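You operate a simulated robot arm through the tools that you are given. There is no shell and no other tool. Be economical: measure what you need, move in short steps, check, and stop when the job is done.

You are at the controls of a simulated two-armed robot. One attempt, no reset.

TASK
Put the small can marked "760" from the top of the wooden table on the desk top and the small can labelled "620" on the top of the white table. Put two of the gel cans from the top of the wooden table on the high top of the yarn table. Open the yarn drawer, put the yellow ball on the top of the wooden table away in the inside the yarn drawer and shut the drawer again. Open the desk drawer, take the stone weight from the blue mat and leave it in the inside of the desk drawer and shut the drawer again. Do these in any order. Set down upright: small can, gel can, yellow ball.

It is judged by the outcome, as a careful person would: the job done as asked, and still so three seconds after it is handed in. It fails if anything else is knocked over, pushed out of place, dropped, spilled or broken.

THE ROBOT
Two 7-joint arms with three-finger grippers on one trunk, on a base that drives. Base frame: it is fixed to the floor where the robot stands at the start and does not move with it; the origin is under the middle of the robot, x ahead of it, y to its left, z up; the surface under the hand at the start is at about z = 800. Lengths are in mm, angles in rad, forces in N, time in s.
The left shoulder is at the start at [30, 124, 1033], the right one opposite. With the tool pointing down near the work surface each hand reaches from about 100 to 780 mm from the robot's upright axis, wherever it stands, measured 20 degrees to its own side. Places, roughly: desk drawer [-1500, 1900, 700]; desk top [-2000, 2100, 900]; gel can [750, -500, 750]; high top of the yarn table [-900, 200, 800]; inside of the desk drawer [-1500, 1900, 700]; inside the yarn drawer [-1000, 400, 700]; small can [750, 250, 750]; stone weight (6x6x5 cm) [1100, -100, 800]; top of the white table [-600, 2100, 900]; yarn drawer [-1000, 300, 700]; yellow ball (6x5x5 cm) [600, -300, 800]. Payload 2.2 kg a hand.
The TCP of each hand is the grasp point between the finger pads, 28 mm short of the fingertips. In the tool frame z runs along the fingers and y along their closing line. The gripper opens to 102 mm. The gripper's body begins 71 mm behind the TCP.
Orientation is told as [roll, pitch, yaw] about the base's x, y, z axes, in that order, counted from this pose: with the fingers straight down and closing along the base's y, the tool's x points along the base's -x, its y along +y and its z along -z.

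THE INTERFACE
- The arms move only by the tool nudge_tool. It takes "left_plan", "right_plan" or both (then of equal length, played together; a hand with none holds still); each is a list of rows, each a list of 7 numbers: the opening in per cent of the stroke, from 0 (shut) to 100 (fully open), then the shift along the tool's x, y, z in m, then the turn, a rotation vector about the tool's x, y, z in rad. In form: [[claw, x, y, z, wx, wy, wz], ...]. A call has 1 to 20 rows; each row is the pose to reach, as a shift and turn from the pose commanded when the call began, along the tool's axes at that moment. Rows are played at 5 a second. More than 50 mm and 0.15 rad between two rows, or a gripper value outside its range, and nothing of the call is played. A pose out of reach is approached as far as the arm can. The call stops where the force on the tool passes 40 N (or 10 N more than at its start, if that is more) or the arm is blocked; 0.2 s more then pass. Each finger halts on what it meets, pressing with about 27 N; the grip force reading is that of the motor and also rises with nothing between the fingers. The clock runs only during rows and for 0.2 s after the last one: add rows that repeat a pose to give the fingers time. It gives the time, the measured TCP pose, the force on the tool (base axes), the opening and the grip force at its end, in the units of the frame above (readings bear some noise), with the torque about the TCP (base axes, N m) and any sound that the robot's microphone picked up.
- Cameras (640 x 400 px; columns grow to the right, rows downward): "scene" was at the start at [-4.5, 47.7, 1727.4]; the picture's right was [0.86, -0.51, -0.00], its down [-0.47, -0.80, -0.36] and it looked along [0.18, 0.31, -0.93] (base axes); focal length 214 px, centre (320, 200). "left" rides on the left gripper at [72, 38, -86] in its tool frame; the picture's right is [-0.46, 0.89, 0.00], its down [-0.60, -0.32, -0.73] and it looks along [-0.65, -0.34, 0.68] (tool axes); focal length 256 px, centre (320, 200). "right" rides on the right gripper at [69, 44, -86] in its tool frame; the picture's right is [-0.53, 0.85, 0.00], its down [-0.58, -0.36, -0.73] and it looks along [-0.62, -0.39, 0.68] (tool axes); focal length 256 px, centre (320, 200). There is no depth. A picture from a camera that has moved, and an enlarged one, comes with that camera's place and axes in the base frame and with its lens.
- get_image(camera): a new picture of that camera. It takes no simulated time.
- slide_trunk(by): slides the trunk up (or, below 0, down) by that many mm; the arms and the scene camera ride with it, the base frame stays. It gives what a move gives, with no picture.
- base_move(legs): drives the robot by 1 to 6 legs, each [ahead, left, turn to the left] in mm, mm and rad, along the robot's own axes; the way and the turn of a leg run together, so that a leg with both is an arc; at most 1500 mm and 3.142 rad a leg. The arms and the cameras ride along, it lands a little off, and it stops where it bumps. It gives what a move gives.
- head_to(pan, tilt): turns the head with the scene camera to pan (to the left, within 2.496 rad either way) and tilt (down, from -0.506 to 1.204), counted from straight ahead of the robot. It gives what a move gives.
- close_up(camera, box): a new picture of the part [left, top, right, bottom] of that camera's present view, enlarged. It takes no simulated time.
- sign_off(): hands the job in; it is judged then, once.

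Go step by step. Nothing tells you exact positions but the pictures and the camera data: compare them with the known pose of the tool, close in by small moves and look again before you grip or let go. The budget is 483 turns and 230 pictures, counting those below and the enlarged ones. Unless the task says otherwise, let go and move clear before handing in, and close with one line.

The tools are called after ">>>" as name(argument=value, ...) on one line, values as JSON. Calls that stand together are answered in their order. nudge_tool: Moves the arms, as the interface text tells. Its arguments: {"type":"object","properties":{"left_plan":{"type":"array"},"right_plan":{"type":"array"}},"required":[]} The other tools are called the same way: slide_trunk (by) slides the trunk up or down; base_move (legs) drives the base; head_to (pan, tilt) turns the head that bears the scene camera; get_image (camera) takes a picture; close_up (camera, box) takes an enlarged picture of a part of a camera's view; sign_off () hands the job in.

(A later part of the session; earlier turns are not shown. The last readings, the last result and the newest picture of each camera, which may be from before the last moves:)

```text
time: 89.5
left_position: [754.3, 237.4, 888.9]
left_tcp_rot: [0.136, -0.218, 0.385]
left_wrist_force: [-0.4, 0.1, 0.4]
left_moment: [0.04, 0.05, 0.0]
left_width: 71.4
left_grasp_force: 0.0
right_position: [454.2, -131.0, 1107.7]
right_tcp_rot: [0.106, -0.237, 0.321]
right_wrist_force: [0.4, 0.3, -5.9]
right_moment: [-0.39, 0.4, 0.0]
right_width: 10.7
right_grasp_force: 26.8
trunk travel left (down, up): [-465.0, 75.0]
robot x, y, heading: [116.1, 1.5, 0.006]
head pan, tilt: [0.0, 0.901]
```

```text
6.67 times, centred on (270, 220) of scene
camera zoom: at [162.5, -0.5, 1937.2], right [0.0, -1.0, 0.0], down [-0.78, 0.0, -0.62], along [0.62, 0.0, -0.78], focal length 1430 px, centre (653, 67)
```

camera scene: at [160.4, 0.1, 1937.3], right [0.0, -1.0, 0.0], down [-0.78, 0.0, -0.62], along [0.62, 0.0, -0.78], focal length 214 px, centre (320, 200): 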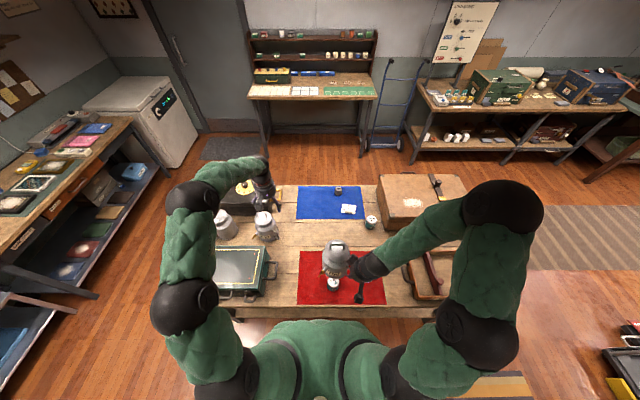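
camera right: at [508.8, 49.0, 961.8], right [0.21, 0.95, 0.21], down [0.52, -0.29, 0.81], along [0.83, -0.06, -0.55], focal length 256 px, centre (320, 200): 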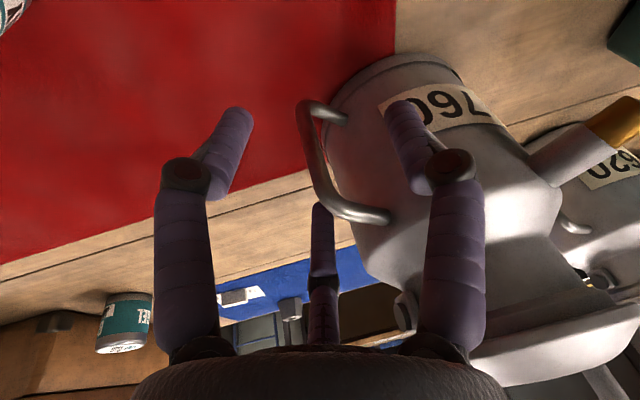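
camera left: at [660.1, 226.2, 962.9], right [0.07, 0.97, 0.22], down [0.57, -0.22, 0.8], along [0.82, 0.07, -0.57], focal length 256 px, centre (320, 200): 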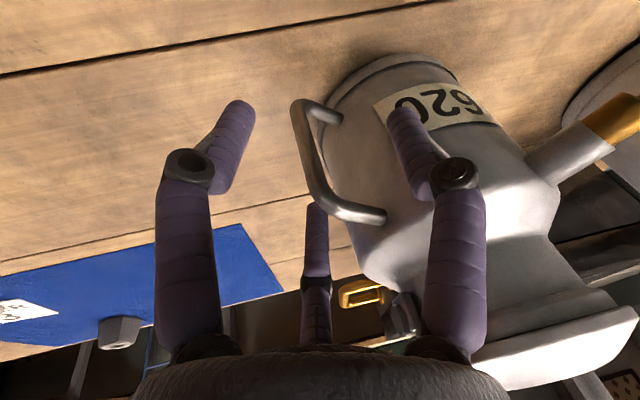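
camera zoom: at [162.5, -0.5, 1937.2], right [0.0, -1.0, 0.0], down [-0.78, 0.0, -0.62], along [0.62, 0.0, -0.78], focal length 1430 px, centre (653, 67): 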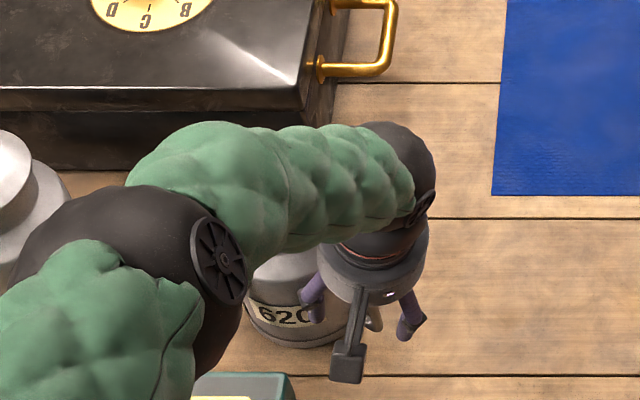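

Aligned like the other one; no contact. Closing on the handle bar and test lifting.

>>> nudge_tool(left_plan=[[50, 0, 0, 0, 0, 0, 0], [30, 0, 0, 0, 0, 0, 0], [10, 0, 0, 0, 0, 0, 0], [0, 0, 0, 0, 0, 0, 0], [0, 0, 0, 0, 0, 0, 0], [0, 0, 0, 0, 0, 0, 0]])

>>> nudge_tool(left_plan=[[0, -0.002, 0.001, -0.01, 0, 0, 0], [0, -0.004, 0.002, -0.02, 0, 0, 0], [0, -0.006, 0.003, -0.03, 0, 0, 0], [0, -0.008, 0.004, -0.04, 0, 0, 0], [0, -0.016, 0.008, -0.07, 0, 0, 0], [0, -0.024, 0.012, -0.1, 0, 0, 0]])

>>> get_image(camera="scene")

>>> get_image(camera="left")

```text
time: 90.9
left_position: [753.7, 237.4, 889.7]
left_tcp_rot: [0.138, -0.216, 0.385]
left_wrist_force: [-0.4, -0.2, -0.4]
left_moment: [-0.44, 0.27, -0.01]
left_width: 10.8
left_grasp_force: 26.9
right_position: [455.0, -130.9, 1107.6]
right_tcp_rot: [0.106, -0.236, 0.321]
right_wrist_force: [-0.6, 1.3, -6.3]
right_moment: [-0.38, 0.38, 0.03]
right_width: 10.7
right_grasp_force: 26.7
trunk travel left (down, up): [-465.0, 75.0]
robot x, y, heading: [119.9, -1.8, -0.003]
head pan, tilt: [0.0, 0.901]
```

```text
time: 92.3
left_position: [755.6, 235.6, 993.2]
left_tcp_rot: [0.135, -0.216, 0.386]
left_wrist_force: [-0.1, -0.4, -7.7]
left_moment: [-0.45, 0.24, 0.01]
left_width: 10.8
left_grasp_force: 27.3
right_position: [454.3, -131.2, 1109.1]
right_tcp_rot: [0.107, -0.236, 0.322]
right_wrist_force: [0.9, 0.3, -6.8]
right_moment: [-0.4, 0.36, -0.02]
right_width: 11.0
right_grasp_force: 27.2
trunk travel left (down, up): [-465.0, 75.0]
robot x, y, heading: [117.9, -1.5, 0.001]
head pan, tilt: [0.0, 0.901]
```

```text
127 pictures are left
camera scene: at [162.6, -0.3, 1937.2], right [0.0, -1.0, 0.0], down [-0.78, 0.0, -0.62], along [0.62, 0.0, -0.78], focal length 214 px, centre (320, 200)
```

scene: 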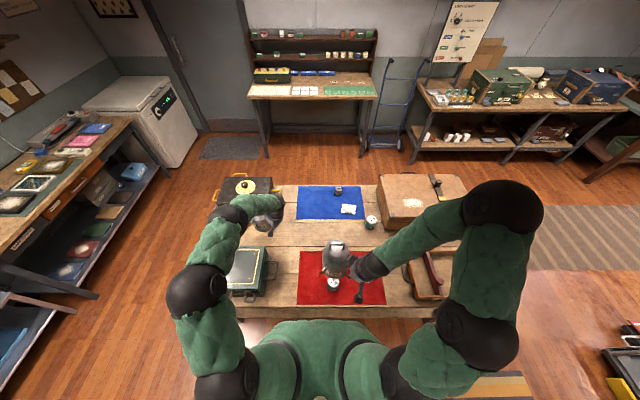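

```text
126 pictures are left
camera left: at [661.3, 224.9, 1066.3], right [0.07, 0.97, 0.22], down [0.57, -0.22, 0.79], along [0.82, 0.07, -0.57], focal length 256 px, centre (320, 200)
```

left: 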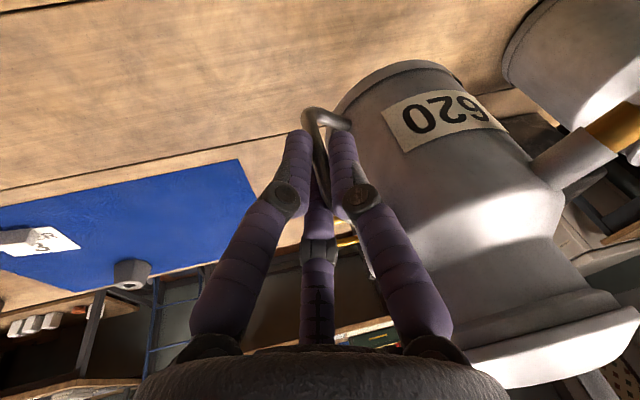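

>>> nudge_tool(left_plan=[[0, -0.008, 0.005, -0.035, 0, 0, 0], [0, -0.016, 0.01, -0.07, 0, 0, 0], [0, -0.0235, 0.0145, -0.1065, 0, 0, 0], [0, 0.006, 0.027, -0.112, 0, 0, 0], [0, 0.035, 0.039, -0.118, 0, 0, 0], [0, 0.064, 0.051, -0.124, 0, 0, 0], [0, 0.093, 0.063, -0.13, 0, 0, 0], [0, 0.122, 0.075, -0.136, 0, 0, 0], [0, 0.151, 0.088, -0.142, 0, 0, 0], [0, 0.18, 0.1, -0.147, 0, 0, 0], [0, 0.209, 0.113, -0.153, 0, 0, 0], [0, 0.234, 0.125, -0.158, 0, 0, 0], [0, 0.234, 0.125, -0.158, 0, 0, 0]])

>>> get_image(camera="scene")

```text
time: 95.1
left_position: [472.3, 232.0, 1112.8]
left_tcp_rot: [0.136, -0.216, 0.386]
left_wrist_force: [0.2, -0.2, -6.7]
left_moment: [-0.42, 0.35, -0.01]
left_width: 10.9
left_grasp_force: 26.8
right_position: [454.6, -131.3, 1107.7]
right_tcp_rot: [0.108, -0.235, 0.322]
right_wrist_force: [0.5, 0.2, -6.5]
right_moment: [-0.41, 0.41, 0.0]
right_width: 10.8
right_grasp_force: 27.1
trunk travel left (down, up): [-465.0, 75.0]
robot x, y, heading: [121.4, 1.5, -0.003]
head pan, tilt: [0.0, 0.901]
```

```text
125 pictures are left
camera scene: at [164.4, 0.0, 1937.1], right [0.0, -1.0, 0.0], down [-0.78, 0.0, -0.62], along [0.62, 0.0, -0.78], focal length 214 px, centre (320, 200)
```

scene: 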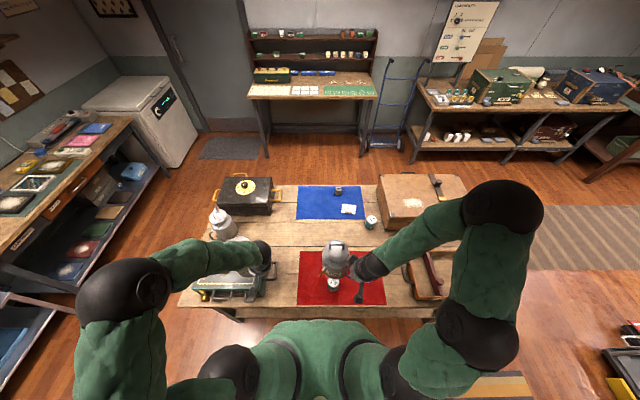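

>>> base_move(legs=[[-250, 0, 0], [0, 0, 1.571], [900, -100, 0]])

>>> head_to(pan=0.3, tilt=0.6)

>>> get_image(camera="scene")

```text
time: 105.1
left_position: [-247.5, 1263.1, 1113.7]
left_tcp_rot: [0.135, -0.218, 1.949]
left_wrist_force: [-0.2, -0.3, -5.3]
left_moment: [-0.34, -0.48, -0.02]
left_width: 10.7
left_grasp_force: 27.4
right_position: [115.4, 1239.9, 1108.2]
right_tcp_rot: [0.107, -0.237, 1.885]
right_wrist_force: [0.7, 0.2, -6.4]
right_moment: [-0.38, -0.41, -0.01]
right_width: 11.2
right_grasp_force: 27.0
trunk travel left (down, up): [-465.0, 75.0]
robot x, y, heading: [-20.2, 906.8, 1.559]
head pan, tilt: [0.0, 0.901]
```

```text
time: 105.9
left_position: [-246.0, 1262.2, 1113.3]
left_tcp_rot: [0.136, -0.216, 1.949]
left_wrist_force: [0.2, -0.5, -6.2]
left_moment: [-0.31, -0.46, 0.04]
left_width: 10.9
left_grasp_force: 27.3
right_position: [116.5, 1240.2, 1107.5]
right_tcp_rot: [0.105, -0.236, 1.885]
right_wrist_force: [-0.8, 0.4, -6.1]
right_moment: [-0.38, -0.42, 0.01]
right_width: 10.6
right_grasp_force: 26.5
trunk travel left (down, up): [-465.0, 75.0]
robot x, y, heading: [-18.8, 905.2, 1.56]
head pan, tilt: [0.3, 0.6]
```

```text
124 pictures are left
camera scene: at [-48.0, 961.9, 1961.8], right [0.96, 0.29, 0.0], down [0.16, -0.54, -0.82], along [-0.24, 0.79, -0.57], focal length 214 px, centre (320, 200)
```

scene: 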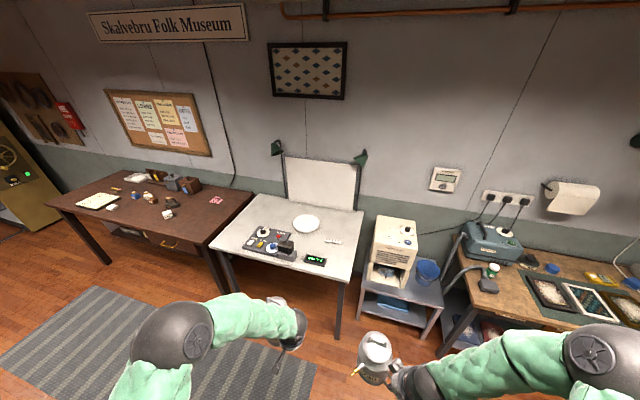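

>>> close_up(camera="scene", box=[200, 180, 380, 300])

>>> close_up(camera="scene", box=[40, 150, 260, 280])

```text
3.33 times, centred on (290, 240) of scene
camera zoom: at [-48.0, 961.9, 1961.8], right [0.96, 0.29, 0.0], down [0.16, -0.54, -0.82], along [-0.24, 0.79, -0.57], focal length 715 px, centre (420, 67)
```

zoom: 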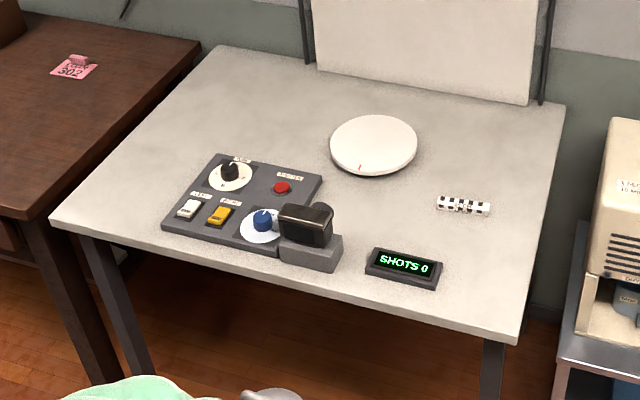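

```text
2.91 times, centred on (150, 215) of scene
camera zoom: at [-48.0, 961.9, 1961.8], right [0.96, 0.29, 0.0], down [0.16, -0.54, -0.82], along [-0.24, 0.79, -0.57], focal length 624 px, centre (814, 156)
```

zoom: 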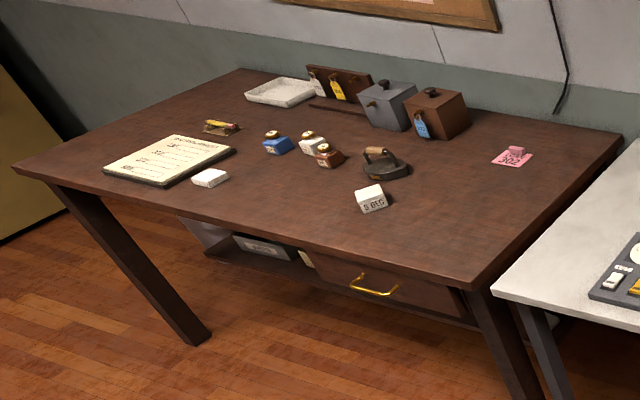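

>>> base_move(legs=[[0, 612, 0.011], [370, 0, 0]])

>>> head_to(pan=0.4, tilt=0.9)

>>> get_image(camera="scene")

```text
time: 111.3
left_position: [-860.8, 1635.3, 1112.4]
left_tcp_rot: [0.135, -0.215, 1.958]
left_wrist_force: [0.1, 0.3, -5.5]
left_moment: [-0.33, -0.47, -0.02]
left_width: 10.8
left_grasp_force: 26.1
right_position: [-497.7, 1617.0, 1108.7]
right_tcp_rot: [0.107, -0.237, 1.894]
right_wrist_force: [-0.2, 0.1, -6.0]
right_moment: [-0.38, -0.41, -0.03]
right_width: 11.1
right_grasp_force: 26.5
trunk travel left (down, up): [-465.0, 75.0]
robot x, y, heading: [-626.7, 1285.0, 1.572]
head pan, tilt: [0.3, 0.6]
```

```text
time: 112.1
left_position: [-861.6, 1633.7, 1111.8]
left_tcp_rot: [0.135, -0.217, 1.958]
left_wrist_force: [0.5, -1.3, -6.4]
left_moment: [-0.34, -0.47, 0.02]
left_width: 10.7
left_grasp_force: 27.3
right_position: [-496.7, 1616.1, 1108.7]
right_tcp_rot: [0.107, -0.236, 1.893]
right_wrist_force: [0.0, -0.1, -6.0]
right_moment: [-0.34, -0.46, 0.0]
right_width: 10.9
right_grasp_force: 26.7
trunk travel left (down, up): [-465.0, 75.0]
robot x, y, heading: [-628.9, 1283.6, 1.575]
head pan, tilt: [0.4, 0.901]
```

```text
121 pictures are left
camera scene: at [-661.2, 1322.2, 1937.2], right [0.92, 0.39, 0.0], down [0.31, -0.72, -0.62], along [-0.24, 0.57, -0.78], focal length 214 px, centre (320, 200)
```

scene: 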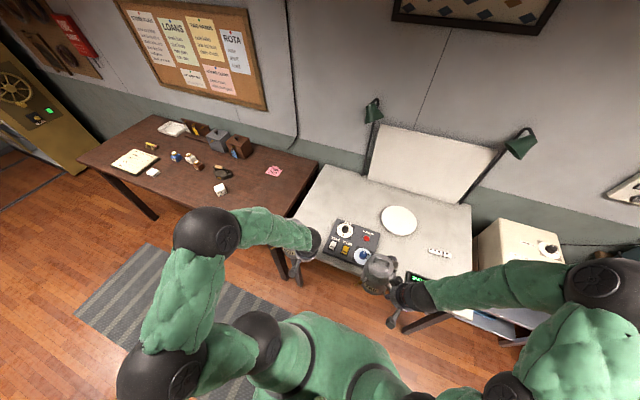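

>>> nudge_tool(left_plan=[[0, -0.03, -0.013, 0.005, 0, 0, 0], [0, -0.06, -0.026, 0.01, 0, 0, 0], [0, -0.085, -0.035, 0.014, 0, 0, 0], [0, -0.105, -0.044, 0.017, 0, 0, 0], [0, -0.098, -0.0485, 0.05, 0, 0, 0], [0, -0.091, -0.053, 0.082, 0, 0, 0], [0, -0.0835, -0.0576, 0.114, 0, 0, 0], [0, -0.0835, -0.0576, 0.114, 0, 0, 0]])

>>> close_up(camera="scene", box=[230, 140, 490, 300])

>>> get_image(camera="left")

```text
time: 113.9
left_position: [-862.7, 1751.2, 1013.7]
left_tcp_rot: [0.136, -0.215, 1.957]
left_wrist_force: [-0.4, -0.8, -6.2]
left_moment: [-0.31, -0.46, 0.0]
left_width: 10.9
left_grasp_force: 26.8
right_position: [-496.9, 1616.0, 1109.7]
right_tcp_rot: [0.106, -0.236, 1.893]
right_wrist_force: [-0.5, -0.2, -6.4]
right_moment: [-0.38, -0.46, 0.01]
right_width: 11.0
right_grasp_force: 26.6
trunk travel left (down, up): [-465.0, 75.0]
robot x, y, heading: [-630.3, 1280.9, 1.569]
head pan, tilt: [0.4, 0.901]
```

```text
2.46 times, centred on (360, 220) of scene
camera zoom: at [-661.2, 1322.0, 1937.2], right [0.92, 0.39, 0.0], down [0.31, -0.72, -0.62], along [-0.24, 0.57, -0.78], focal length 528 px, centre (222, 151)
```

zoom: 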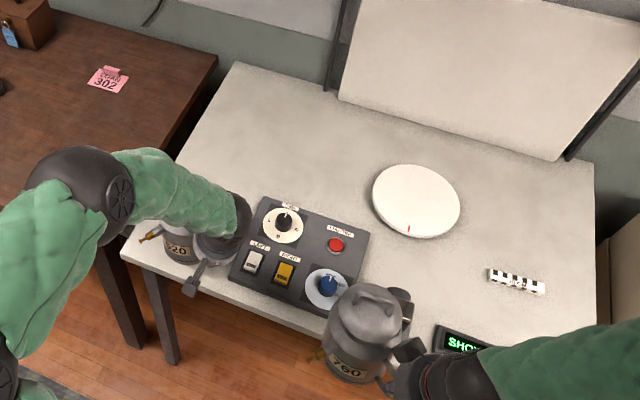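

```text
119 pictures are left
camera left: at [-854.1, 1656.2, 1086.5], right [-0.97, 0.06, 0.22], down [0.22, 0.57, 0.8], along [-0.07, 0.82, -0.57], focal length 256 px, centre (320, 200)
```

left: 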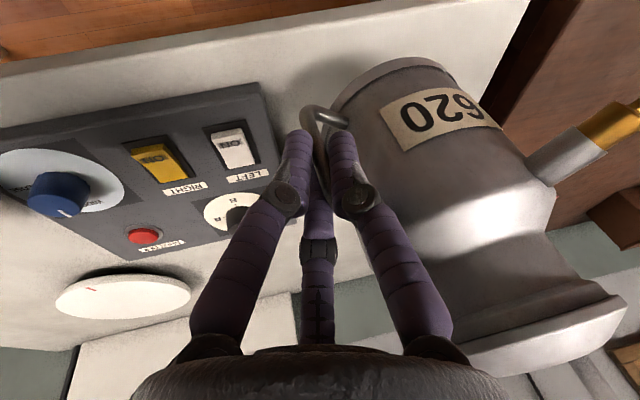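

>>> nudge_tool(left_plan=[[0, 0.0011, -0.0007, 0.005, 0, 0, 0], [0, 0.0021, -0.0013, 0.0097, 0, 0, 0], [0, 0.0032, -0.002, 0.0145, 0, 0, 0], [0, 0.0032, -0.002, 0.0145, 0, 0, 0]])

```text
time: 114.9
left_position: [-862.9, 1750.6, 998.1]
left_tcp_rot: [0.135, -0.216, 1.959]
left_wrist_force: [-0.4, 0.2, -5.7]
left_moment: [-0.31, -0.45, 0.01]
left_width: 10.8
left_grasp_force: 26.7
right_position: [-497.7, 1618.0, 1107.5]
right_tcp_rot: [0.107, -0.236, 1.893]
right_wrist_force: [0.5, 0.9, -5.4]
right_moment: [-0.36, -0.43, -0.02]
right_width: 11.0
right_grasp_force: 27.0
trunk travel left (down, up): [-465.0, 75.0]
robot x, y, heading: [-630.1, 1281.2, 1.57]
head pan, tilt: [0.4, 0.901]
```

>>> nudge_tool(left_plan=[[0, 0.0009, -0.0005, 0.004, 0, 0, 0], [0, 0.0015, -0.0009, 0.007, 0, 0, 0], [0, 0.0021, -0.0013, 0.0097, 0, 0, 0], [0, 0.0021, -0.0013, 0.0097, 0, 0, 0]])

>>> get_image(camera="left")

```text
time: 115.9
left_position: [-863.1, 1749.9, 987.5]
left_tcp_rot: [0.137, -0.215, 1.959]
left_wrist_force: [-0.4, 0.2, -6.9]
left_moment: [-0.29, -0.46, -0.02]
left_width: 11.1
left_grasp_force: 27.3
right_position: [-497.5, 1617.8, 1107.2]
right_tcp_rot: [0.107, -0.235, 1.895]
right_wrist_force: [-0.2, 0.3, -6.0]
right_moment: [-0.33, -0.43, 0.02]
right_width: 11.0
right_grasp_force: 27.1
trunk travel left (down, up): [-465.0, 75.0]
robot x, y, heading: [-629.4, 1279.9, 1.574]
head pan, tilt: [0.4, 0.901]
```

```text
118 pictures are left
camera left: at [-853.9, 1656.0, 1060.8], right [-0.97, 0.06, 0.22], down [0.22, 0.57, 0.79], along [-0.07, 0.82, -0.57], focal length 256 px, centre (320, 200)
```

left: 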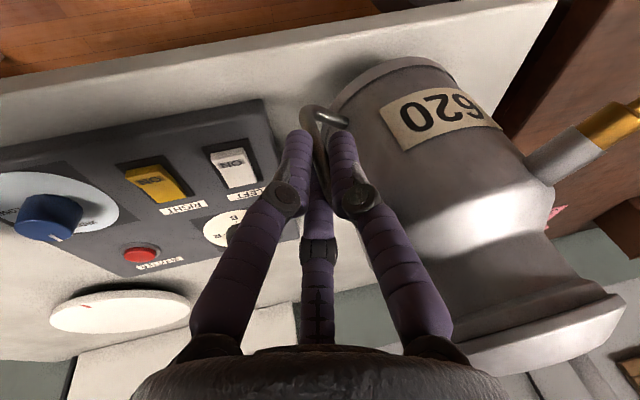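

>>> nudge_tool(left_plan=[[0, 0.0009, -0.0005, 0.004, 0, 0, 0], [0, 0.0017, -0.0011, 0.008, 0, 0, 0], [0, 0.0026, -0.0016, 0.012, 0, 0, 0], [0, 0.0026, -0.0016, 0.012, 0, 0, 0]])

```text
time: 116.9
left_position: [-863.1, 1749.3, 975.1]
left_tcp_rot: [0.136, -0.216, 1.959]
left_wrist_force: [-0.4, 0.8, -5.7]
left_moment: [-0.33, -0.43, 0.01]
left_width: 11.1
left_grasp_force: 27.0
right_position: [-497.2, 1618.2, 1107.7]
right_tcp_rot: [0.107, -0.234, 1.894]
right_wrist_force: [-0.5, 0.6, -5.8]
right_moment: [-0.38, -0.42, 0.03]
right_width: 10.9
right_grasp_force: 27.1
trunk travel left (down, up): [-465.0, 75.0]
robot x, y, heading: [-631.8, 1281.7, 1.57]
head pan, tilt: [0.4, 0.901]
```

>>> nudge_tool(left_plan=[[0, 0.0009, -0.0005, 0.004, 0, 0, 0], [0, 0.0017, -0.0011, 0.008, 0, 0, 0], [0, 0.0026, -0.0016, 0.012, 0, 0, 0], [0, 0.0026, -0.0016, 0.012, 0, 0, 0]])

>>> get_image(camera="left")

```text
time: 117.9
left_position: [-862.7, 1750.4, 962.8]
left_tcp_rot: [0.137, -0.217, 1.957]
left_wrist_force: [-0.8, -0.5, -6.5]
left_moment: [-0.31, -0.43, 0.05]
left_width: 11.0
left_grasp_force: 27.3
right_position: [-497.4, 1617.2, 1108.1]
right_tcp_rot: [0.106, -0.236, 1.894]
right_wrist_force: [0.5, 0.6, -6.4]
right_moment: [-0.35, -0.43, -0.01]
right_width: 10.9
right_grasp_force: 27.1
trunk travel left (down, up): [-465.0, 75.0]
robot x, y, heading: [-627.2, 1284.7, 1.57]
head pan, tilt: [0.4, 0.901]
```

```text
117 pictures are left
camera left: at [-853.8, 1655.9, 1035.6], right [-0.97, 0.06, 0.22], down [0.22, 0.57, 0.79], along [-0.07, 0.82, -0.57], focal length 256 px, centre (320, 200)
```

left: 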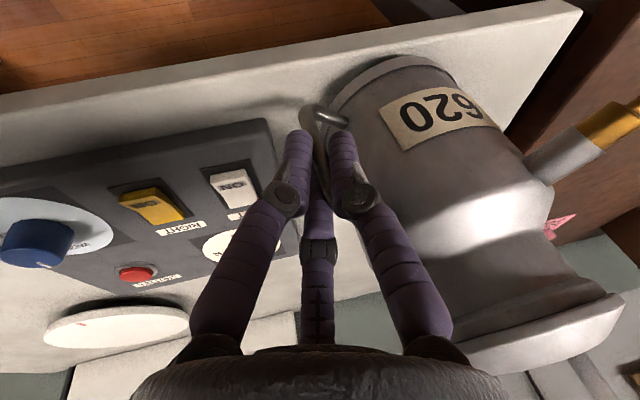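

>>> nudge_tool(left_plan=[[0, 0.0009, -0.0005, 0.004, 0, 0, 0], [0, 0.0017, -0.0011, 0.008, 0, 0, 0], [0, 0.0017, -0.0011, 0.008, 0, 0, 0]])

>>> nudge_tool(left_plan=[[0, 0.0009, -0.0005, 0.004, 0, 0, 0], [0, 0.0017, -0.0011, 0.008, 0, 0, 0], [0, 0.0017, -0.0011, 0.008, 0, 0, 0]])

```text
time: 118.7
left_position: [-862.5, 1750.3, 955.8]
left_tcp_rot: [0.136, -0.219, 1.957]
left_wrist_force: [1.0, -0.6, 5.6]
left_moment: [0.6, 0.66, 0.0]
left_width: 11.0
left_grasp_force: 27.1
right_position: [-496.9, 1617.0, 1108.2]
right_tcp_rot: [0.107, -0.237, 1.894]
right_wrist_force: [0.2, 0.2, -5.8]
right_moment: [-0.35, -0.43, -0.02]
right_width: 11.2
right_grasp_force: 26.9
trunk travel left (down, up): [-465.0, 75.0]
robot x, y, heading: [-627.4, 1282.9, 1.573]
head pan, tilt: [0.4, 0.901]
```

```text
time: 119.5
left_position: [-862.2, 1749.8, 949.6]
left_tcp_rot: [0.136, -0.222, 1.958]
left_wrist_force: [6.3, -7.3, 30.7]
left_moment: [0.3, 0.26, 0.02]
left_width: 10.4
left_grasp_force: 27.0
right_position: [-496.0, 1615.1, 1108.8]
right_tcp_rot: [0.106, -0.238, 1.894]
right_wrist_force: [1.0, 0.4, -6.2]
right_moment: [-0.35, -0.43, 0.01]
right_width: 11.2
right_grasp_force: 27.0
trunk travel left (down, up): [-465.0, 75.0]
robot x, y, heading: [-626.8, 1283.5, 1.572]
head pan, tilt: [0.4, 0.901]
```

>>> nudge_tool(left_plan=[[0, -0.001, 0.0006, -0.0045, 0, 0, 0], [0, -0.001, 0.0006, -0.0045, 0, 0, 0], [20, -0.001, 0.0006, -0.0045, 0, 0, 0], [50, -0.001, 0.0006, -0.0045, 0, 0, 0], [70, -0.001, 0.0006, -0.0045, 0, 0, 0], [70, -0.001, 0.0006, -0.0045, 0, 0, 0]])

>>> get_image(camera="left")

```text
time: 120.9
left_position: [-862.5, 1750.9, 950.8]
left_tcp_rot: [0.137, -0.217, 1.958]
left_wrist_force: [-0.7, 0.7, 0.1]
left_moment: [0.05, 0.02, -0.04]
left_width: 71.5
left_grasp_force: 0.1
right_position: [-497.8, 1617.6, 1108.2]
right_tcp_rot: [0.108, -0.236, 1.893]
right_wrist_force: [0.6, 0.0, -6.6]
right_moment: [-0.36, -0.43, -0.02]
right_width: 11.0
right_grasp_force: 27.1
trunk travel left (down, up): [-465.0, 75.0]
robot x, y, heading: [-631.0, 1282.6, 1.571]
head pan, tilt: [0.4, 0.901]
```

```text
116 pictures are left
camera left: at [-854.0, 1656.0, 1024.2], right [-0.97, 0.06, 0.22], down [0.22, 0.57, 0.79], along [-0.07, 0.82, -0.57], focal length 256 px, centre (320, 200)
```

left: 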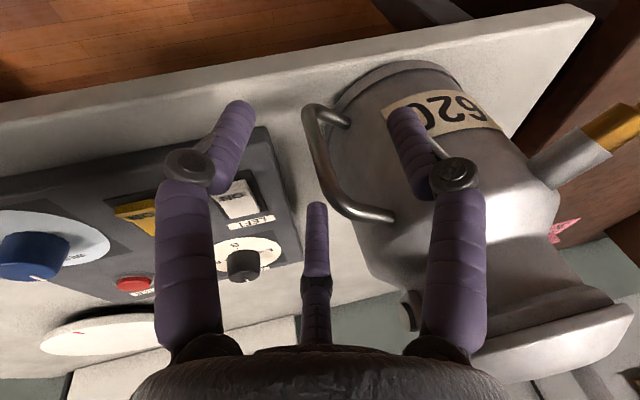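

>>> nudge_tool(left_plan=[[70, 0, 0, -0.03, 0, 0, 0], [70, 0, 0, -0.065, 0, 0, 0], [70, 0, 0, -0.1, 0, 0, 0], [70, 0.02, 0, -0.13, 0, 0, 0], [70, 0.05, 0.02, -0.155, 0, 0, 0], [70, 0.08, 0.04, -0.175, 0, 0, 0], [70, 0.11, 0.05, -0.19, 0, 0, 0]])

>>> get_image(camera="scene")

```text
time: 122.5
left_position: [-828.9, 1602.1, 1117.4]
left_tcp_rot: [0.136, -0.217, 1.957]
left_wrist_force: [0.2, 0.0, 0.5]
left_moment: [0.06, 0.0, -0.01]
left_width: 71.2
left_grasp_force: 0.0
right_position: [-496.9, 1616.3, 1107.6]
right_tcp_rot: [0.107, -0.237, 1.893]
right_wrist_force: [0.1, 0.4, -6.1]
right_moment: [-0.34, -0.41, 0.0]
right_width: 11.0
right_grasp_force: 26.6
trunk travel left (down, up): [-465.0, 75.0]
robot x, y, heading: [-629.0, 1284.8, 1.571]
head pan, tilt: [0.4, 0.901]
```

```text
115 pictures are left
camera scene: at [-660.6, 1320.3, 1937.2], right [0.92, 0.39, 0.0], down [0.31, -0.72, -0.62], along [-0.24, 0.57, -0.78], focal length 214 px, centre (320, 200)
```

scene: 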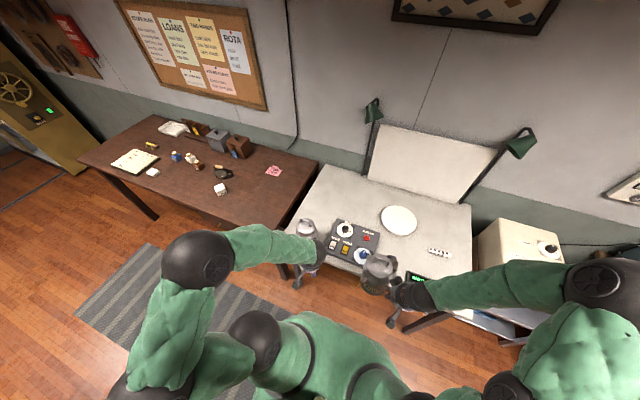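

>>> base_move(legs=[[-120, 0, 0], [0, 731, 0], [120, 0, 0]])

>>> get_image(camera="scene")

```text
time: 128.2
left_position: [-1562.6, 1600.5, 1118.2]
left_tcp_rot: [0.138, -0.217, 1.961]
left_wrist_force: [0.6, 0.0, 0.0]
left_moment: [-0.01, 0.01, 0.01]
left_width: 71.6
left_grasp_force: 0.0
right_position: [-1231.2, 1616.1, 1109.6]
right_tcp_rot: [0.106, -0.234, 1.896]
right_wrist_force: [0.3, 0.3, -5.8]
right_moment: [-0.4, -0.46, -0.04]
right_width: 11.1
right_grasp_force: 27.1
trunk travel left (down, up): [-465.0, 75.0]
robot x, y, heading: [-1364.3, 1279.4, 1.58]
head pan, tilt: [0.4, 0.901]
```

```text
114 pictures are left
camera scene: at [-1394.1, 1320.8, 1937.2], right [0.92, 0.39, 0.0], down [0.31, -0.72, -0.62], along [-0.24, 0.57, -0.78], focal length 214 px, centre (320, 200)
```

scene: 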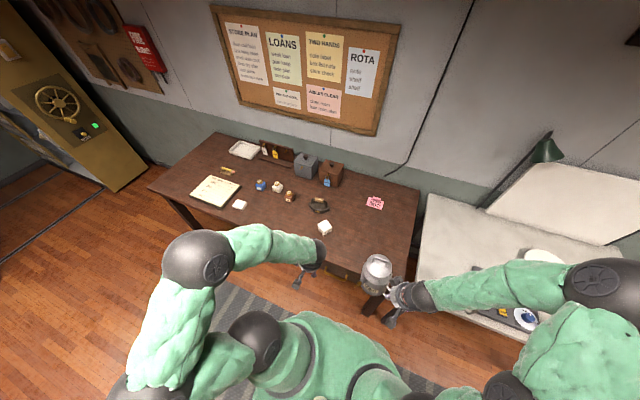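

>>> nudge_tool(right_plan=[[0, -0.033, -0.0125, 0.007, 0, 0, 0], [0, -0.066, -0.025, 0.0135, 0, 0, 0], [0, -0.1, -0.0375, 0.02, 0, 0, 0], [0, -0.133, -0.05, 0.027, 0, 0, 0], [0, -0.166, -0.0625, 0.034, 0, 0, 0], [0, -0.196, -0.075, 0.04, 0, 0, 0], [0, -0.189, -0.078, 0.07, 0, 0, 0], [0, -0.182, -0.0815, 0.1, 0, 0, 0], [0, -0.175, -0.0845, 0.13, 0, 0, 0], [0, -0.168, -0.0875, 0.156, 0, 0, 0], [0, -0.168, -0.0875, 0.156, 0, 0, 0]])

>>> get_image(camera="right")

>>> get_image(camera="scene")

```text
time: 130.6
left_position: [-1561.9, 1601.4, 1116.8]
left_tcp_rot: [0.137, -0.217, 1.96]
left_wrist_force: [0.2, -0.1, 0.7]
left_moment: [0.01, 0.01, 0.0]
left_width: 71.1
left_grasp_force: 0.0
right_position: [-1229.2, 1829.6, 988.3]
right_tcp_rot: [0.107, -0.236, 1.895]
right_wrist_force: [0.2, -0.6, -5.9]
right_moment: [-0.34, -0.47, -0.03]
right_width: 11.2
right_grasp_force: 27.2
trunk travel left (down, up): [-465.0, 75.0]
robot x, y, heading: [-1361.7, 1282.5, 1.574]
head pan, tilt: [0.4, 0.901]
```

```text
113 pictures are left
camera right: at [-1233.1, 1735.5, 1058.7], right [-0.96, 0.2, 0.21], down [0.29, 0.52, 0.8], along [0.05, 0.83, -0.56], focal length 256 px, centre (320, 200)
```

right: 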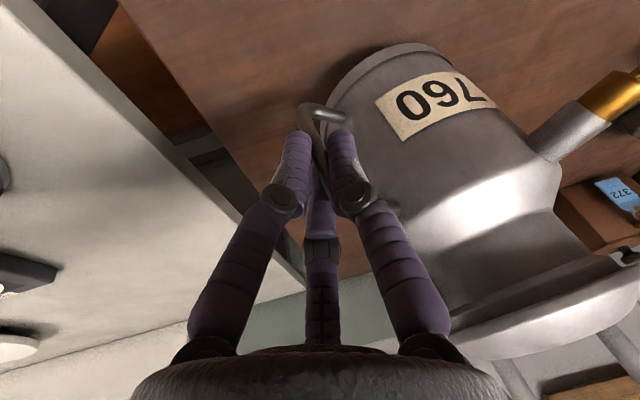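

```text
112 pictures are left
camera scene: at [-1394.6, 1320.8, 1937.2], right [0.92, 0.39, 0.0], down [0.31, -0.72, -0.62], along [-0.24, 0.57, -0.78], focal length 214 px, centre (320, 200)
```

scene: 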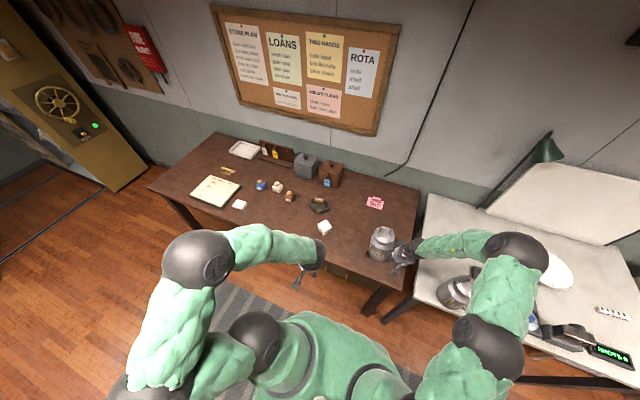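

>>> nudge_tool(right_plan=[[0, 0.0014, -0.0006, 0.0058, 0, 0, 0], [0, 0.0028, -0.0012, 0.0116, 0, 0, 0], [0, 0.0042, -0.0019, 0.0174, 0, 0, 0], [0, 0.0042, -0.0019, 0.0174, 0, 0, 0]])

>>> get_image(camera="right")

```text
time: 131.6
left_position: [-1562.9, 1601.5, 1117.0]
left_tcp_rot: [0.138, -0.216, 1.96]
left_wrist_force: [0.2, 0.0, -0.5]
left_moment: [-0.02, -0.04, -0.01]
left_width: 71.6
left_grasp_force: 0.0
right_position: [-1229.2, 1828.9, 969.2]
right_tcp_rot: [0.106, -0.237, 1.895]
right_wrist_force: [-0.2, 0.3, -6.0]
right_moment: [-0.33, -0.46, -0.05]
right_width: 11.1
right_grasp_force: 26.5
trunk travel left (down, up): [-465.0, 75.0]
robot x, y, heading: [-1362.7, 1284.1, 1.575]
head pan, tilt: [0.4, 0.901]
```

```text
111 pictures are left
camera right: at [-1233.2, 1735.6, 1040.6], right [-0.96, 0.2, 0.21], down [0.29, 0.52, 0.8], along [0.05, 0.83, -0.56], focal length 256 px, centre (320, 200)
```

right: 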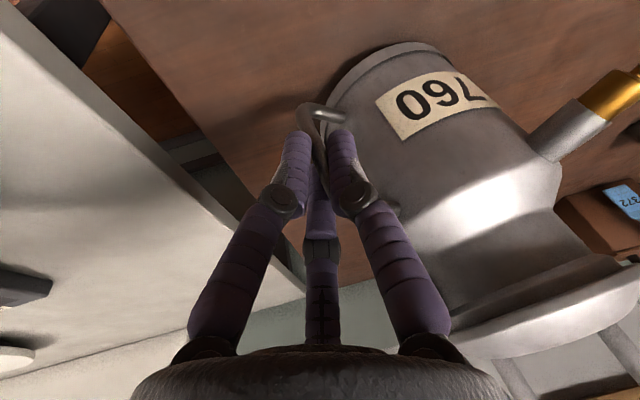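

>>> nudge_tool(right_plan=[[0, 0.0009, -0.0004, 0.0039, 0, 0, 0], [0, 0.0019, -0.0008, 0.0077, 0, 0, 0], [0, 0.0019, -0.0008, 0.0077, 0, 0, 0]])

```text
time: 132.4
left_position: [-1562.8, 1600.8, 1117.2]
left_tcp_rot: [0.138, -0.216, 1.96]
left_wrist_force: [0.4, -0.1, -0.3]
left_moment: [0.03, 0.0, 0.0]
left_width: 71.4
left_grasp_force: 0.1
right_position: [-1228.2, 1829.7, 963.8]
right_tcp_rot: [0.106, -0.239, 1.897]
right_wrist_force: [2.1, -2.0, 6.3]
right_moment: [0.5, 0.64, -0.02]
right_width: 11.0
right_grasp_force: 26.7
trunk travel left (down, up): [-465.0, 75.0]
robot x, y, heading: [-1359.6, 1279.8, 1.569]
head pan, tilt: [0.4, 0.901]
```

>>> nudge_tool(right_plan=[[0, 0, 0, 0.001, 0, 0, 0], [20, 0, 0, 0.001, 0, 0, 0], [50, 0, 0, 0.001, 0, 0, 0], [70, 0, 0, 0.001, 0, 0, 0], [70, 0, 0, 0, 0, 0, 0], [70, 0, 0, -0.03, 0, 0, 0], [70, 0, 0, -0.065, 0, 0, 0], [70, 0, 0, -0.1, 0, 0, 0], [70, 0.02, 0, -0.13, 0, 0, 0], [70, 0.055, 0.02, -0.15, 0, 0, 0], [70, 0.09, 0.04, -0.165, 0, 0, 0], [70, 0.13, 0.05, -0.175, 0, 0, 0], [70, 0.17, 0.06, -0.185, 0, 0, 0]])

>>> get_image(camera="scene")

```text
time: 135.2
left_position: [-1562.6, 1599.0, 1118.7]
left_tcp_rot: [0.137, -0.218, 1.96]
left_wrist_force: [-0.5, -0.2, -0.3]
left_moment: [0.03, -0.01, -0.05]
left_width: 71.3
left_grasp_force: 0.0
right_position: [-1200.2, 1616.3, 1106.4]
right_tcp_rot: [0.106, -0.237, 1.895]
right_wrist_force: [0.1, 0.0, 0.7]
right_moment: [0.03, 0.0, 0.0]
right_width: 71.6
right_grasp_force: 0.1
trunk travel left (down, up): [-465.0, 75.0]
robot x, y, heading: [-1360.4, 1280.8, 1.572]
head pan, tilt: [0.4, 0.901]
heard: snap
```

```text
110 pictures are left
camera scene: at [-1394.5, 1318.1, 1937.2], right [0.92, 0.39, 0.0], down [0.31, -0.72, -0.62], along [-0.24, 0.57, -0.78], focal length 214 px, centre (320, 200)
```

scene: 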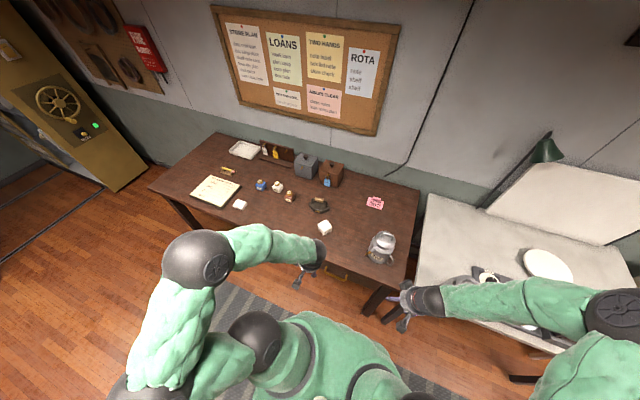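

>>> close_up(camera="scene", box=[350, 215, 420, 275])

>>> get_image(camera="right")

```text
6.67 times, centred on (385, 245) of scene
camera zoom: at [-1394.5, 1318.1, 1937.2], right [0.92, 0.39, 0.0], down [0.31, -0.72, -0.62], along [-0.24, 0.57, -0.78], focal length 1430 px, centre (-113, -100)
```

zoom: 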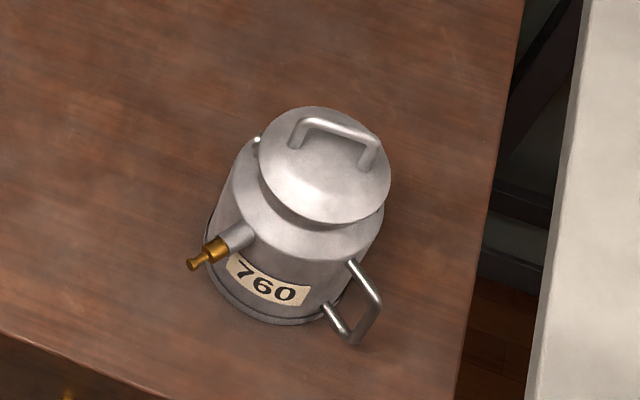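

```text
108 pictures are left
camera right: at [-1203.6, 1521.9, 1177.5], right [-0.96, 0.2, 0.21], down [0.29, 0.52, 0.8], along [0.05, 0.83, -0.55], focal length 256 px, centre (320, 200)
```

right: 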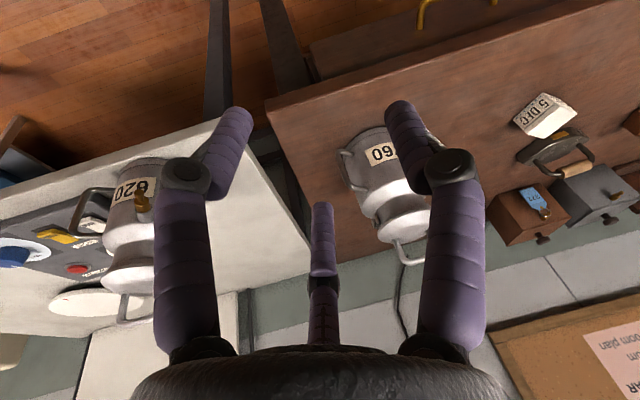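

>>> close_up(camera="right", box=[330, 110, 450, 280])

>>> close_up(camera="right", box=[80, 140, 200, 330])

```text
2.35 times, centred on (390, 195) of right
camera zoom: at [-1203.6, 1521.9, 1177.5], right [-0.96, 0.2, 0.21], down [0.29, 0.52, 0.8], along [0.05, 0.83, -0.55], focal length 602 px, centre (155, 212)
```

zoom: 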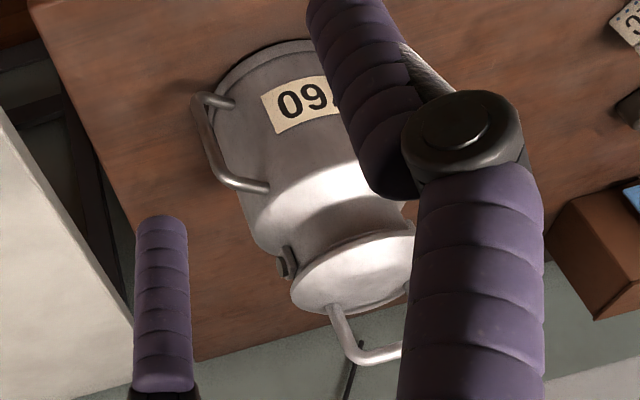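

```text
2.11 times, centred on (140, 235) of right
camera zoom: at [-1203.6, 1521.9, 1177.5], right [-0.96, 0.2, 0.21], down [0.29, 0.52, 0.8], along [0.05, 0.83, -0.55], focal length 539 px, centre (699, 126)
```

zoom: 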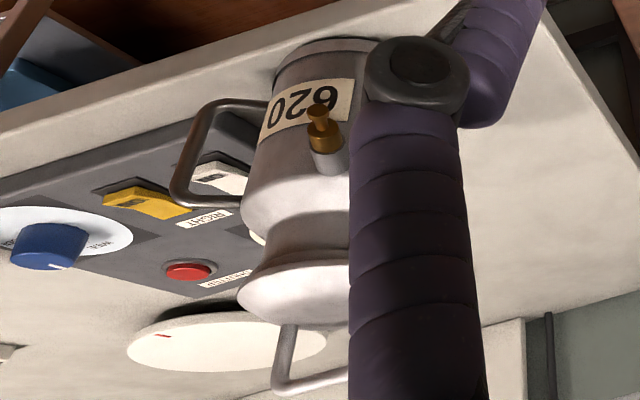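

>>> close_up(camera="scene", box=[368, 222, 400, 254])

```text
12.50 times, centred on (384, 238) of scene
camera zoom: at [-1394.5, 1318.1, 1937.2], right [0.92, 0.39, 0.0], down [0.31, -0.72, -0.62], along [-0.24, 0.57, -0.78], focal length 2681 px, centre (-480, -275)
```

zoom: 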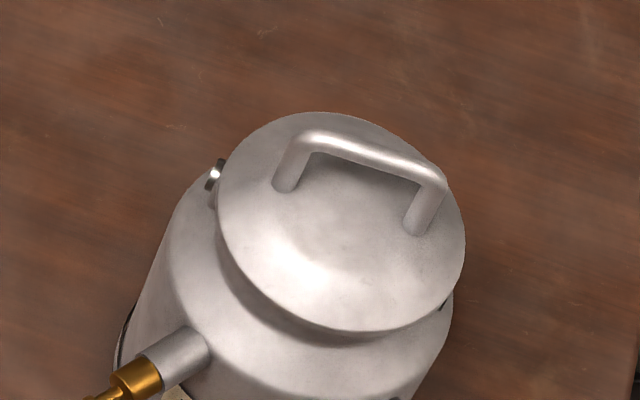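

>>> nudge_tool(right_plan=[[40, -0.008, 0.003, -0.034, 0.03, 0.06, 0], [10, -0.0165, 0.007, -0.0676, 0.07, 0.14, 0], [0, -0.055, 0.006, -0.06, 0.1137, 0.234, 0], [0, -0.095, 0.004, -0.05, 0.1137, 0.234, 0], [0, -0.135, 0.003, -0.04, 0.1137, 0.234, 0], [0, -0.175, 0.002, -0.03, 0.1137, 0.234, 0], [0, -0.215, 0.001, -0.02, 0.1137, 0.234, 0], [0, -0.255, 0, -0.01, 0.1137, 0.234, 0], [0, -0.297, -0.001, 0.0, 0.1137, 0.234, 0], [0, -0.297, -0.001, 0.0, 0.1137, 0.234, 0]])

>>> get_image(camera="right")

```text
time: 137.4
left_position: [-1562.0, 1600.2, 1118.3]
left_tcp_rot: [0.137, -0.218, 1.96]
left_wrist_force: [-0.9, -1.0, 0.6]
left_moment: [0.02, 0.0, 0.0]
left_width: 71.3
left_grasp_force: 0.1
right_position: [-1290.2, 1888.5, 1176.6]
right_tcp_rot: [-0.009, -0.005, 1.907]
right_wrist_force: [0.3, 0.2, 0.0]
right_moment: [0.04, 0.02, -0.04]
right_width: 2.2
right_grasp_force: 26.6
trunk travel left (down, up): [-465.0, 75.0]
robot x, y, heading: [-1361.1, 1282.5, 1.571]
head pan, tilt: [0.4, 0.901]
```

```text
104 pictures are left
camera right: at [-1309.6, 1809.9, 1261.9], right [-0.97, 0.23, -0.01], down [0.15, 0.66, 0.74], along [0.17, 0.72, -0.68], focal length 256 px, centre (320, 200)
```

right: 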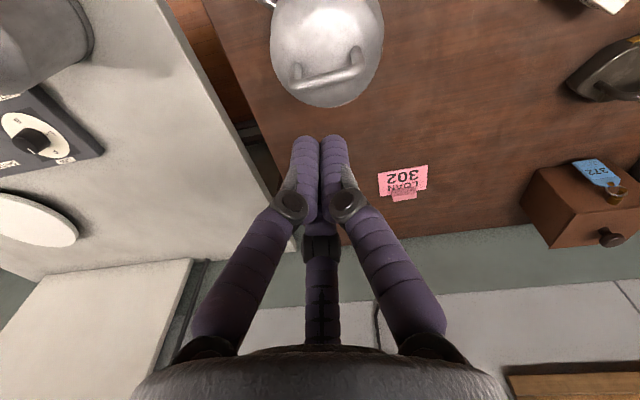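

>>> nudge_tool(right_plan=[[0, 0.005, 0.011, 0.02, 0, 0, 0], [0, 0.005, 0.011, 0.04, 0, 0, 0], [0, 0.005, 0.011, 0.052, 0, 0, 0], [0, 0.005, 0.011, 0.058, 0, 0, 0], [0, 0.005, 0.011, 0.062, 0, 0, 0], [0, 0.005, 0.011, 0.066, 0, 0, 0]])

>>> get_image(camera="right")

```text
time: 138.8
left_position: [-1562.6, 1600.8, 1116.4]
left_tcp_rot: [0.137, -0.219, 1.96]
left_wrist_force: [0.6, -0.3, -0.6]
left_moment: [-0.03, 0.01, 0.01]
left_width: 71.3
left_grasp_force: 0.1
right_position: [-1299.7, 1882.4, 1110.6]
right_tcp_rot: [-0.01, -0.001, 1.906]
right_wrist_force: [-0.4, 0.0, -0.1]
right_moment: [0.02, -0.03, 0.02]
right_width: 2.0
right_grasp_force: 27.0
trunk travel left (down, up): [-465.0, 75.0]
robot x, y, heading: [-1362.0, 1279.9, 1.572]
head pan, tilt: [0.4, 0.901]
```

```text
103 pictures are left
camera right: at [-1318.2, 1803.8, 1195.1], right [-0.97, 0.23, -0.01], down [0.15, 0.66, 0.74], along [0.17, 0.72, -0.68], focal length 256 px, centre (320, 200)
```

right: 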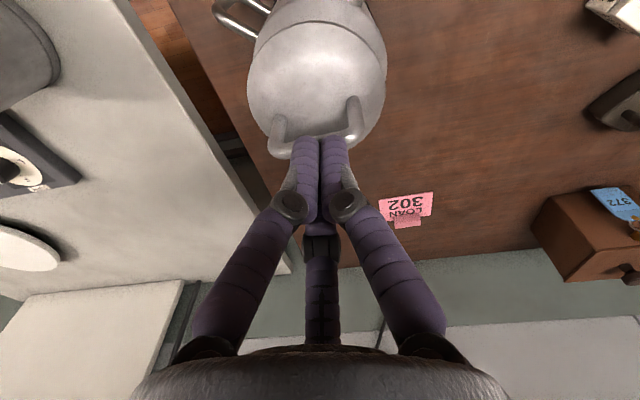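

>>> nudge_tool(right_plan=[[0, 0, 0, 0.004, 0, 0, 0], [0, 0, 0, 0.008, 0, 0, 0], [0, 0, 0, 0.012, 0, 0, 0], [0, 0, 0, 0.015, 0, 0, 0]])

```text
time: 139.5
left_position: [-1562.5, 1600.2, 1116.7]
left_tcp_rot: [0.137, -0.217, 1.96]
left_wrist_force: [-0.3, 0.1, -0.2]
left_moment: [-0.05, 0.02, 0.02]
left_width: 71.2
left_grasp_force: 0.1
right_position: [-1298.9, 1889.4, 1107.8]
right_tcp_rot: [-0.012, -0.02, 1.905]
right_wrist_force: [-1.8, -5.6, 22.1]
right_moment: [-0.23, 0.29, 0.15]
right_width: 2.0
right_grasp_force: 26.6
trunk travel left (down, up): [-465.0, 75.0]
robot x, y, heading: [-1360.3, 1280.0, 1.568]
head pan, tilt: [0.4, 0.901]
stopped in row 3 (right hand): the force on the tool passed its limit at 44 N (the readings are from after the stop); the commanded pose is now the measured one
```

>>> nudge_tool(right_plan=[[0, 0, 0, -0.01, 0, 0, 0], [0, 0, 0, -0.05, 0, 0, 0], [30, 0, 0, -0.09, 0, 0, 0], [70, 0.03, 0, -0.11, 0, 0, 0], [70, 0.07, 0, -0.11, 0, 0, 0], [70, 0.11, 0, -0.11, 0, 0, 0], [70, 0.15, 0, -0.11, 0, 0, 0], [70, 0.19, 0, -0.11, 0, 0, 0], [70, 0.23, 0, -0.11, 0, 0, 0]])

>>> close_up(camera="scene", box=[360, 215, 410, 265])

```text
time: 141.5
left_position: [-1562.3, 1599.0, 1117.3]
left_tcp_rot: [0.136, -0.218, 1.96]
left_wrist_force: [0.1, -0.1, 0.0]
left_moment: [0.01, -0.01, 0.01]
left_width: 71.4
left_grasp_force: 0.0
right_position: [-1223.8, 1665.9, 1214.0]
right_tcp_rot: [-0.011, -0.014, 1.903]
right_wrist_force: [-0.1, 0.0, -0.4]
right_moment: [0.0, -0.02, -0.03]
right_width: 71.5
right_grasp_force: 0.0
trunk travel left (down, up): [-465.0, 75.0]
robot x, y, heading: [-1362.6, 1281.2, 1.574]
head pan, tilt: [0.4, 0.901]
heard: snap
```

```text
8.00 times, centred on (385, 240) of scene
camera zoom: at [-1393.7, 1318.2, 1937.3], right [0.92, 0.39, 0.0], down [0.31, -0.72, -0.62], along [-0.24, 0.57, -0.78], focal length 1716 px, centre (-200, -120)
```

zoom: 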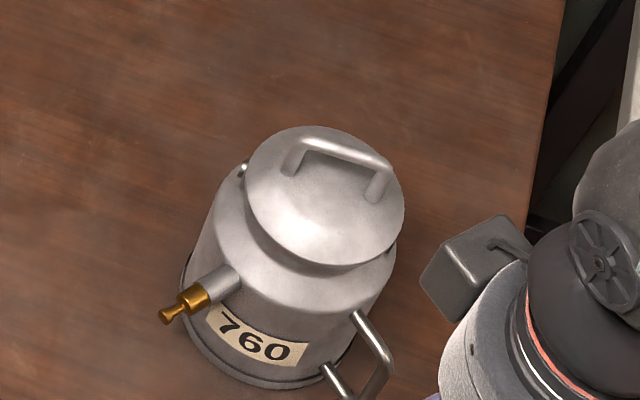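

>>> head_to(pan=0.2, tilt=1.1)

>>> get_image(camera="scene")

```text
time: 142.3
left_position: [-1563.5, 1601.9, 1117.6]
left_tcp_rot: [0.138, -0.215, 1.959]
left_wrist_force: [0.4, -0.4, 0.1]
left_moment: [-0.02, 0.0, -0.01]
left_width: 71.7
left_grasp_force: 0.1
right_position: [-1225.2, 1669.2, 1212.2]
right_tcp_rot: [-0.011, -0.011, 1.904]
right_wrist_force: [0.5, -1.0, 0.5]
right_moment: [-0.01, 0.0, 0.03]
right_width: 71.3
right_grasp_force: 0.0
trunk travel left (down, up): [-465.0, 75.0]
robot x, y, heading: [-1359.5, 1282.8, 1.572]
head pan, tilt: [0.201, 1.1]
```

```text
101 pictures are left
camera scene: at [-1377.9, 1313.5, 1923.4], right [0.98, 0.2, 0.0], down [0.18, -0.87, -0.45], along [-0.09, 0.44, -0.89], focal length 214 px, centre (320, 200)
```

scene: 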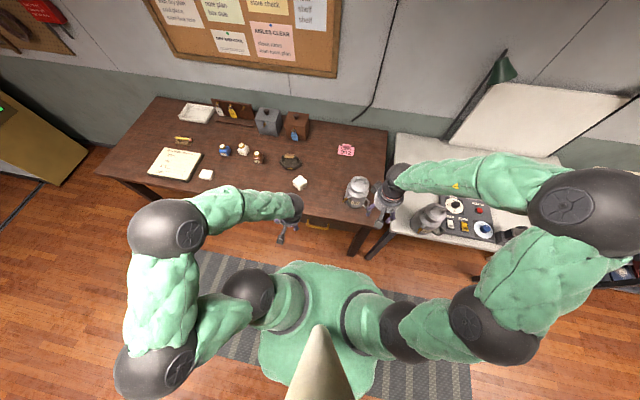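

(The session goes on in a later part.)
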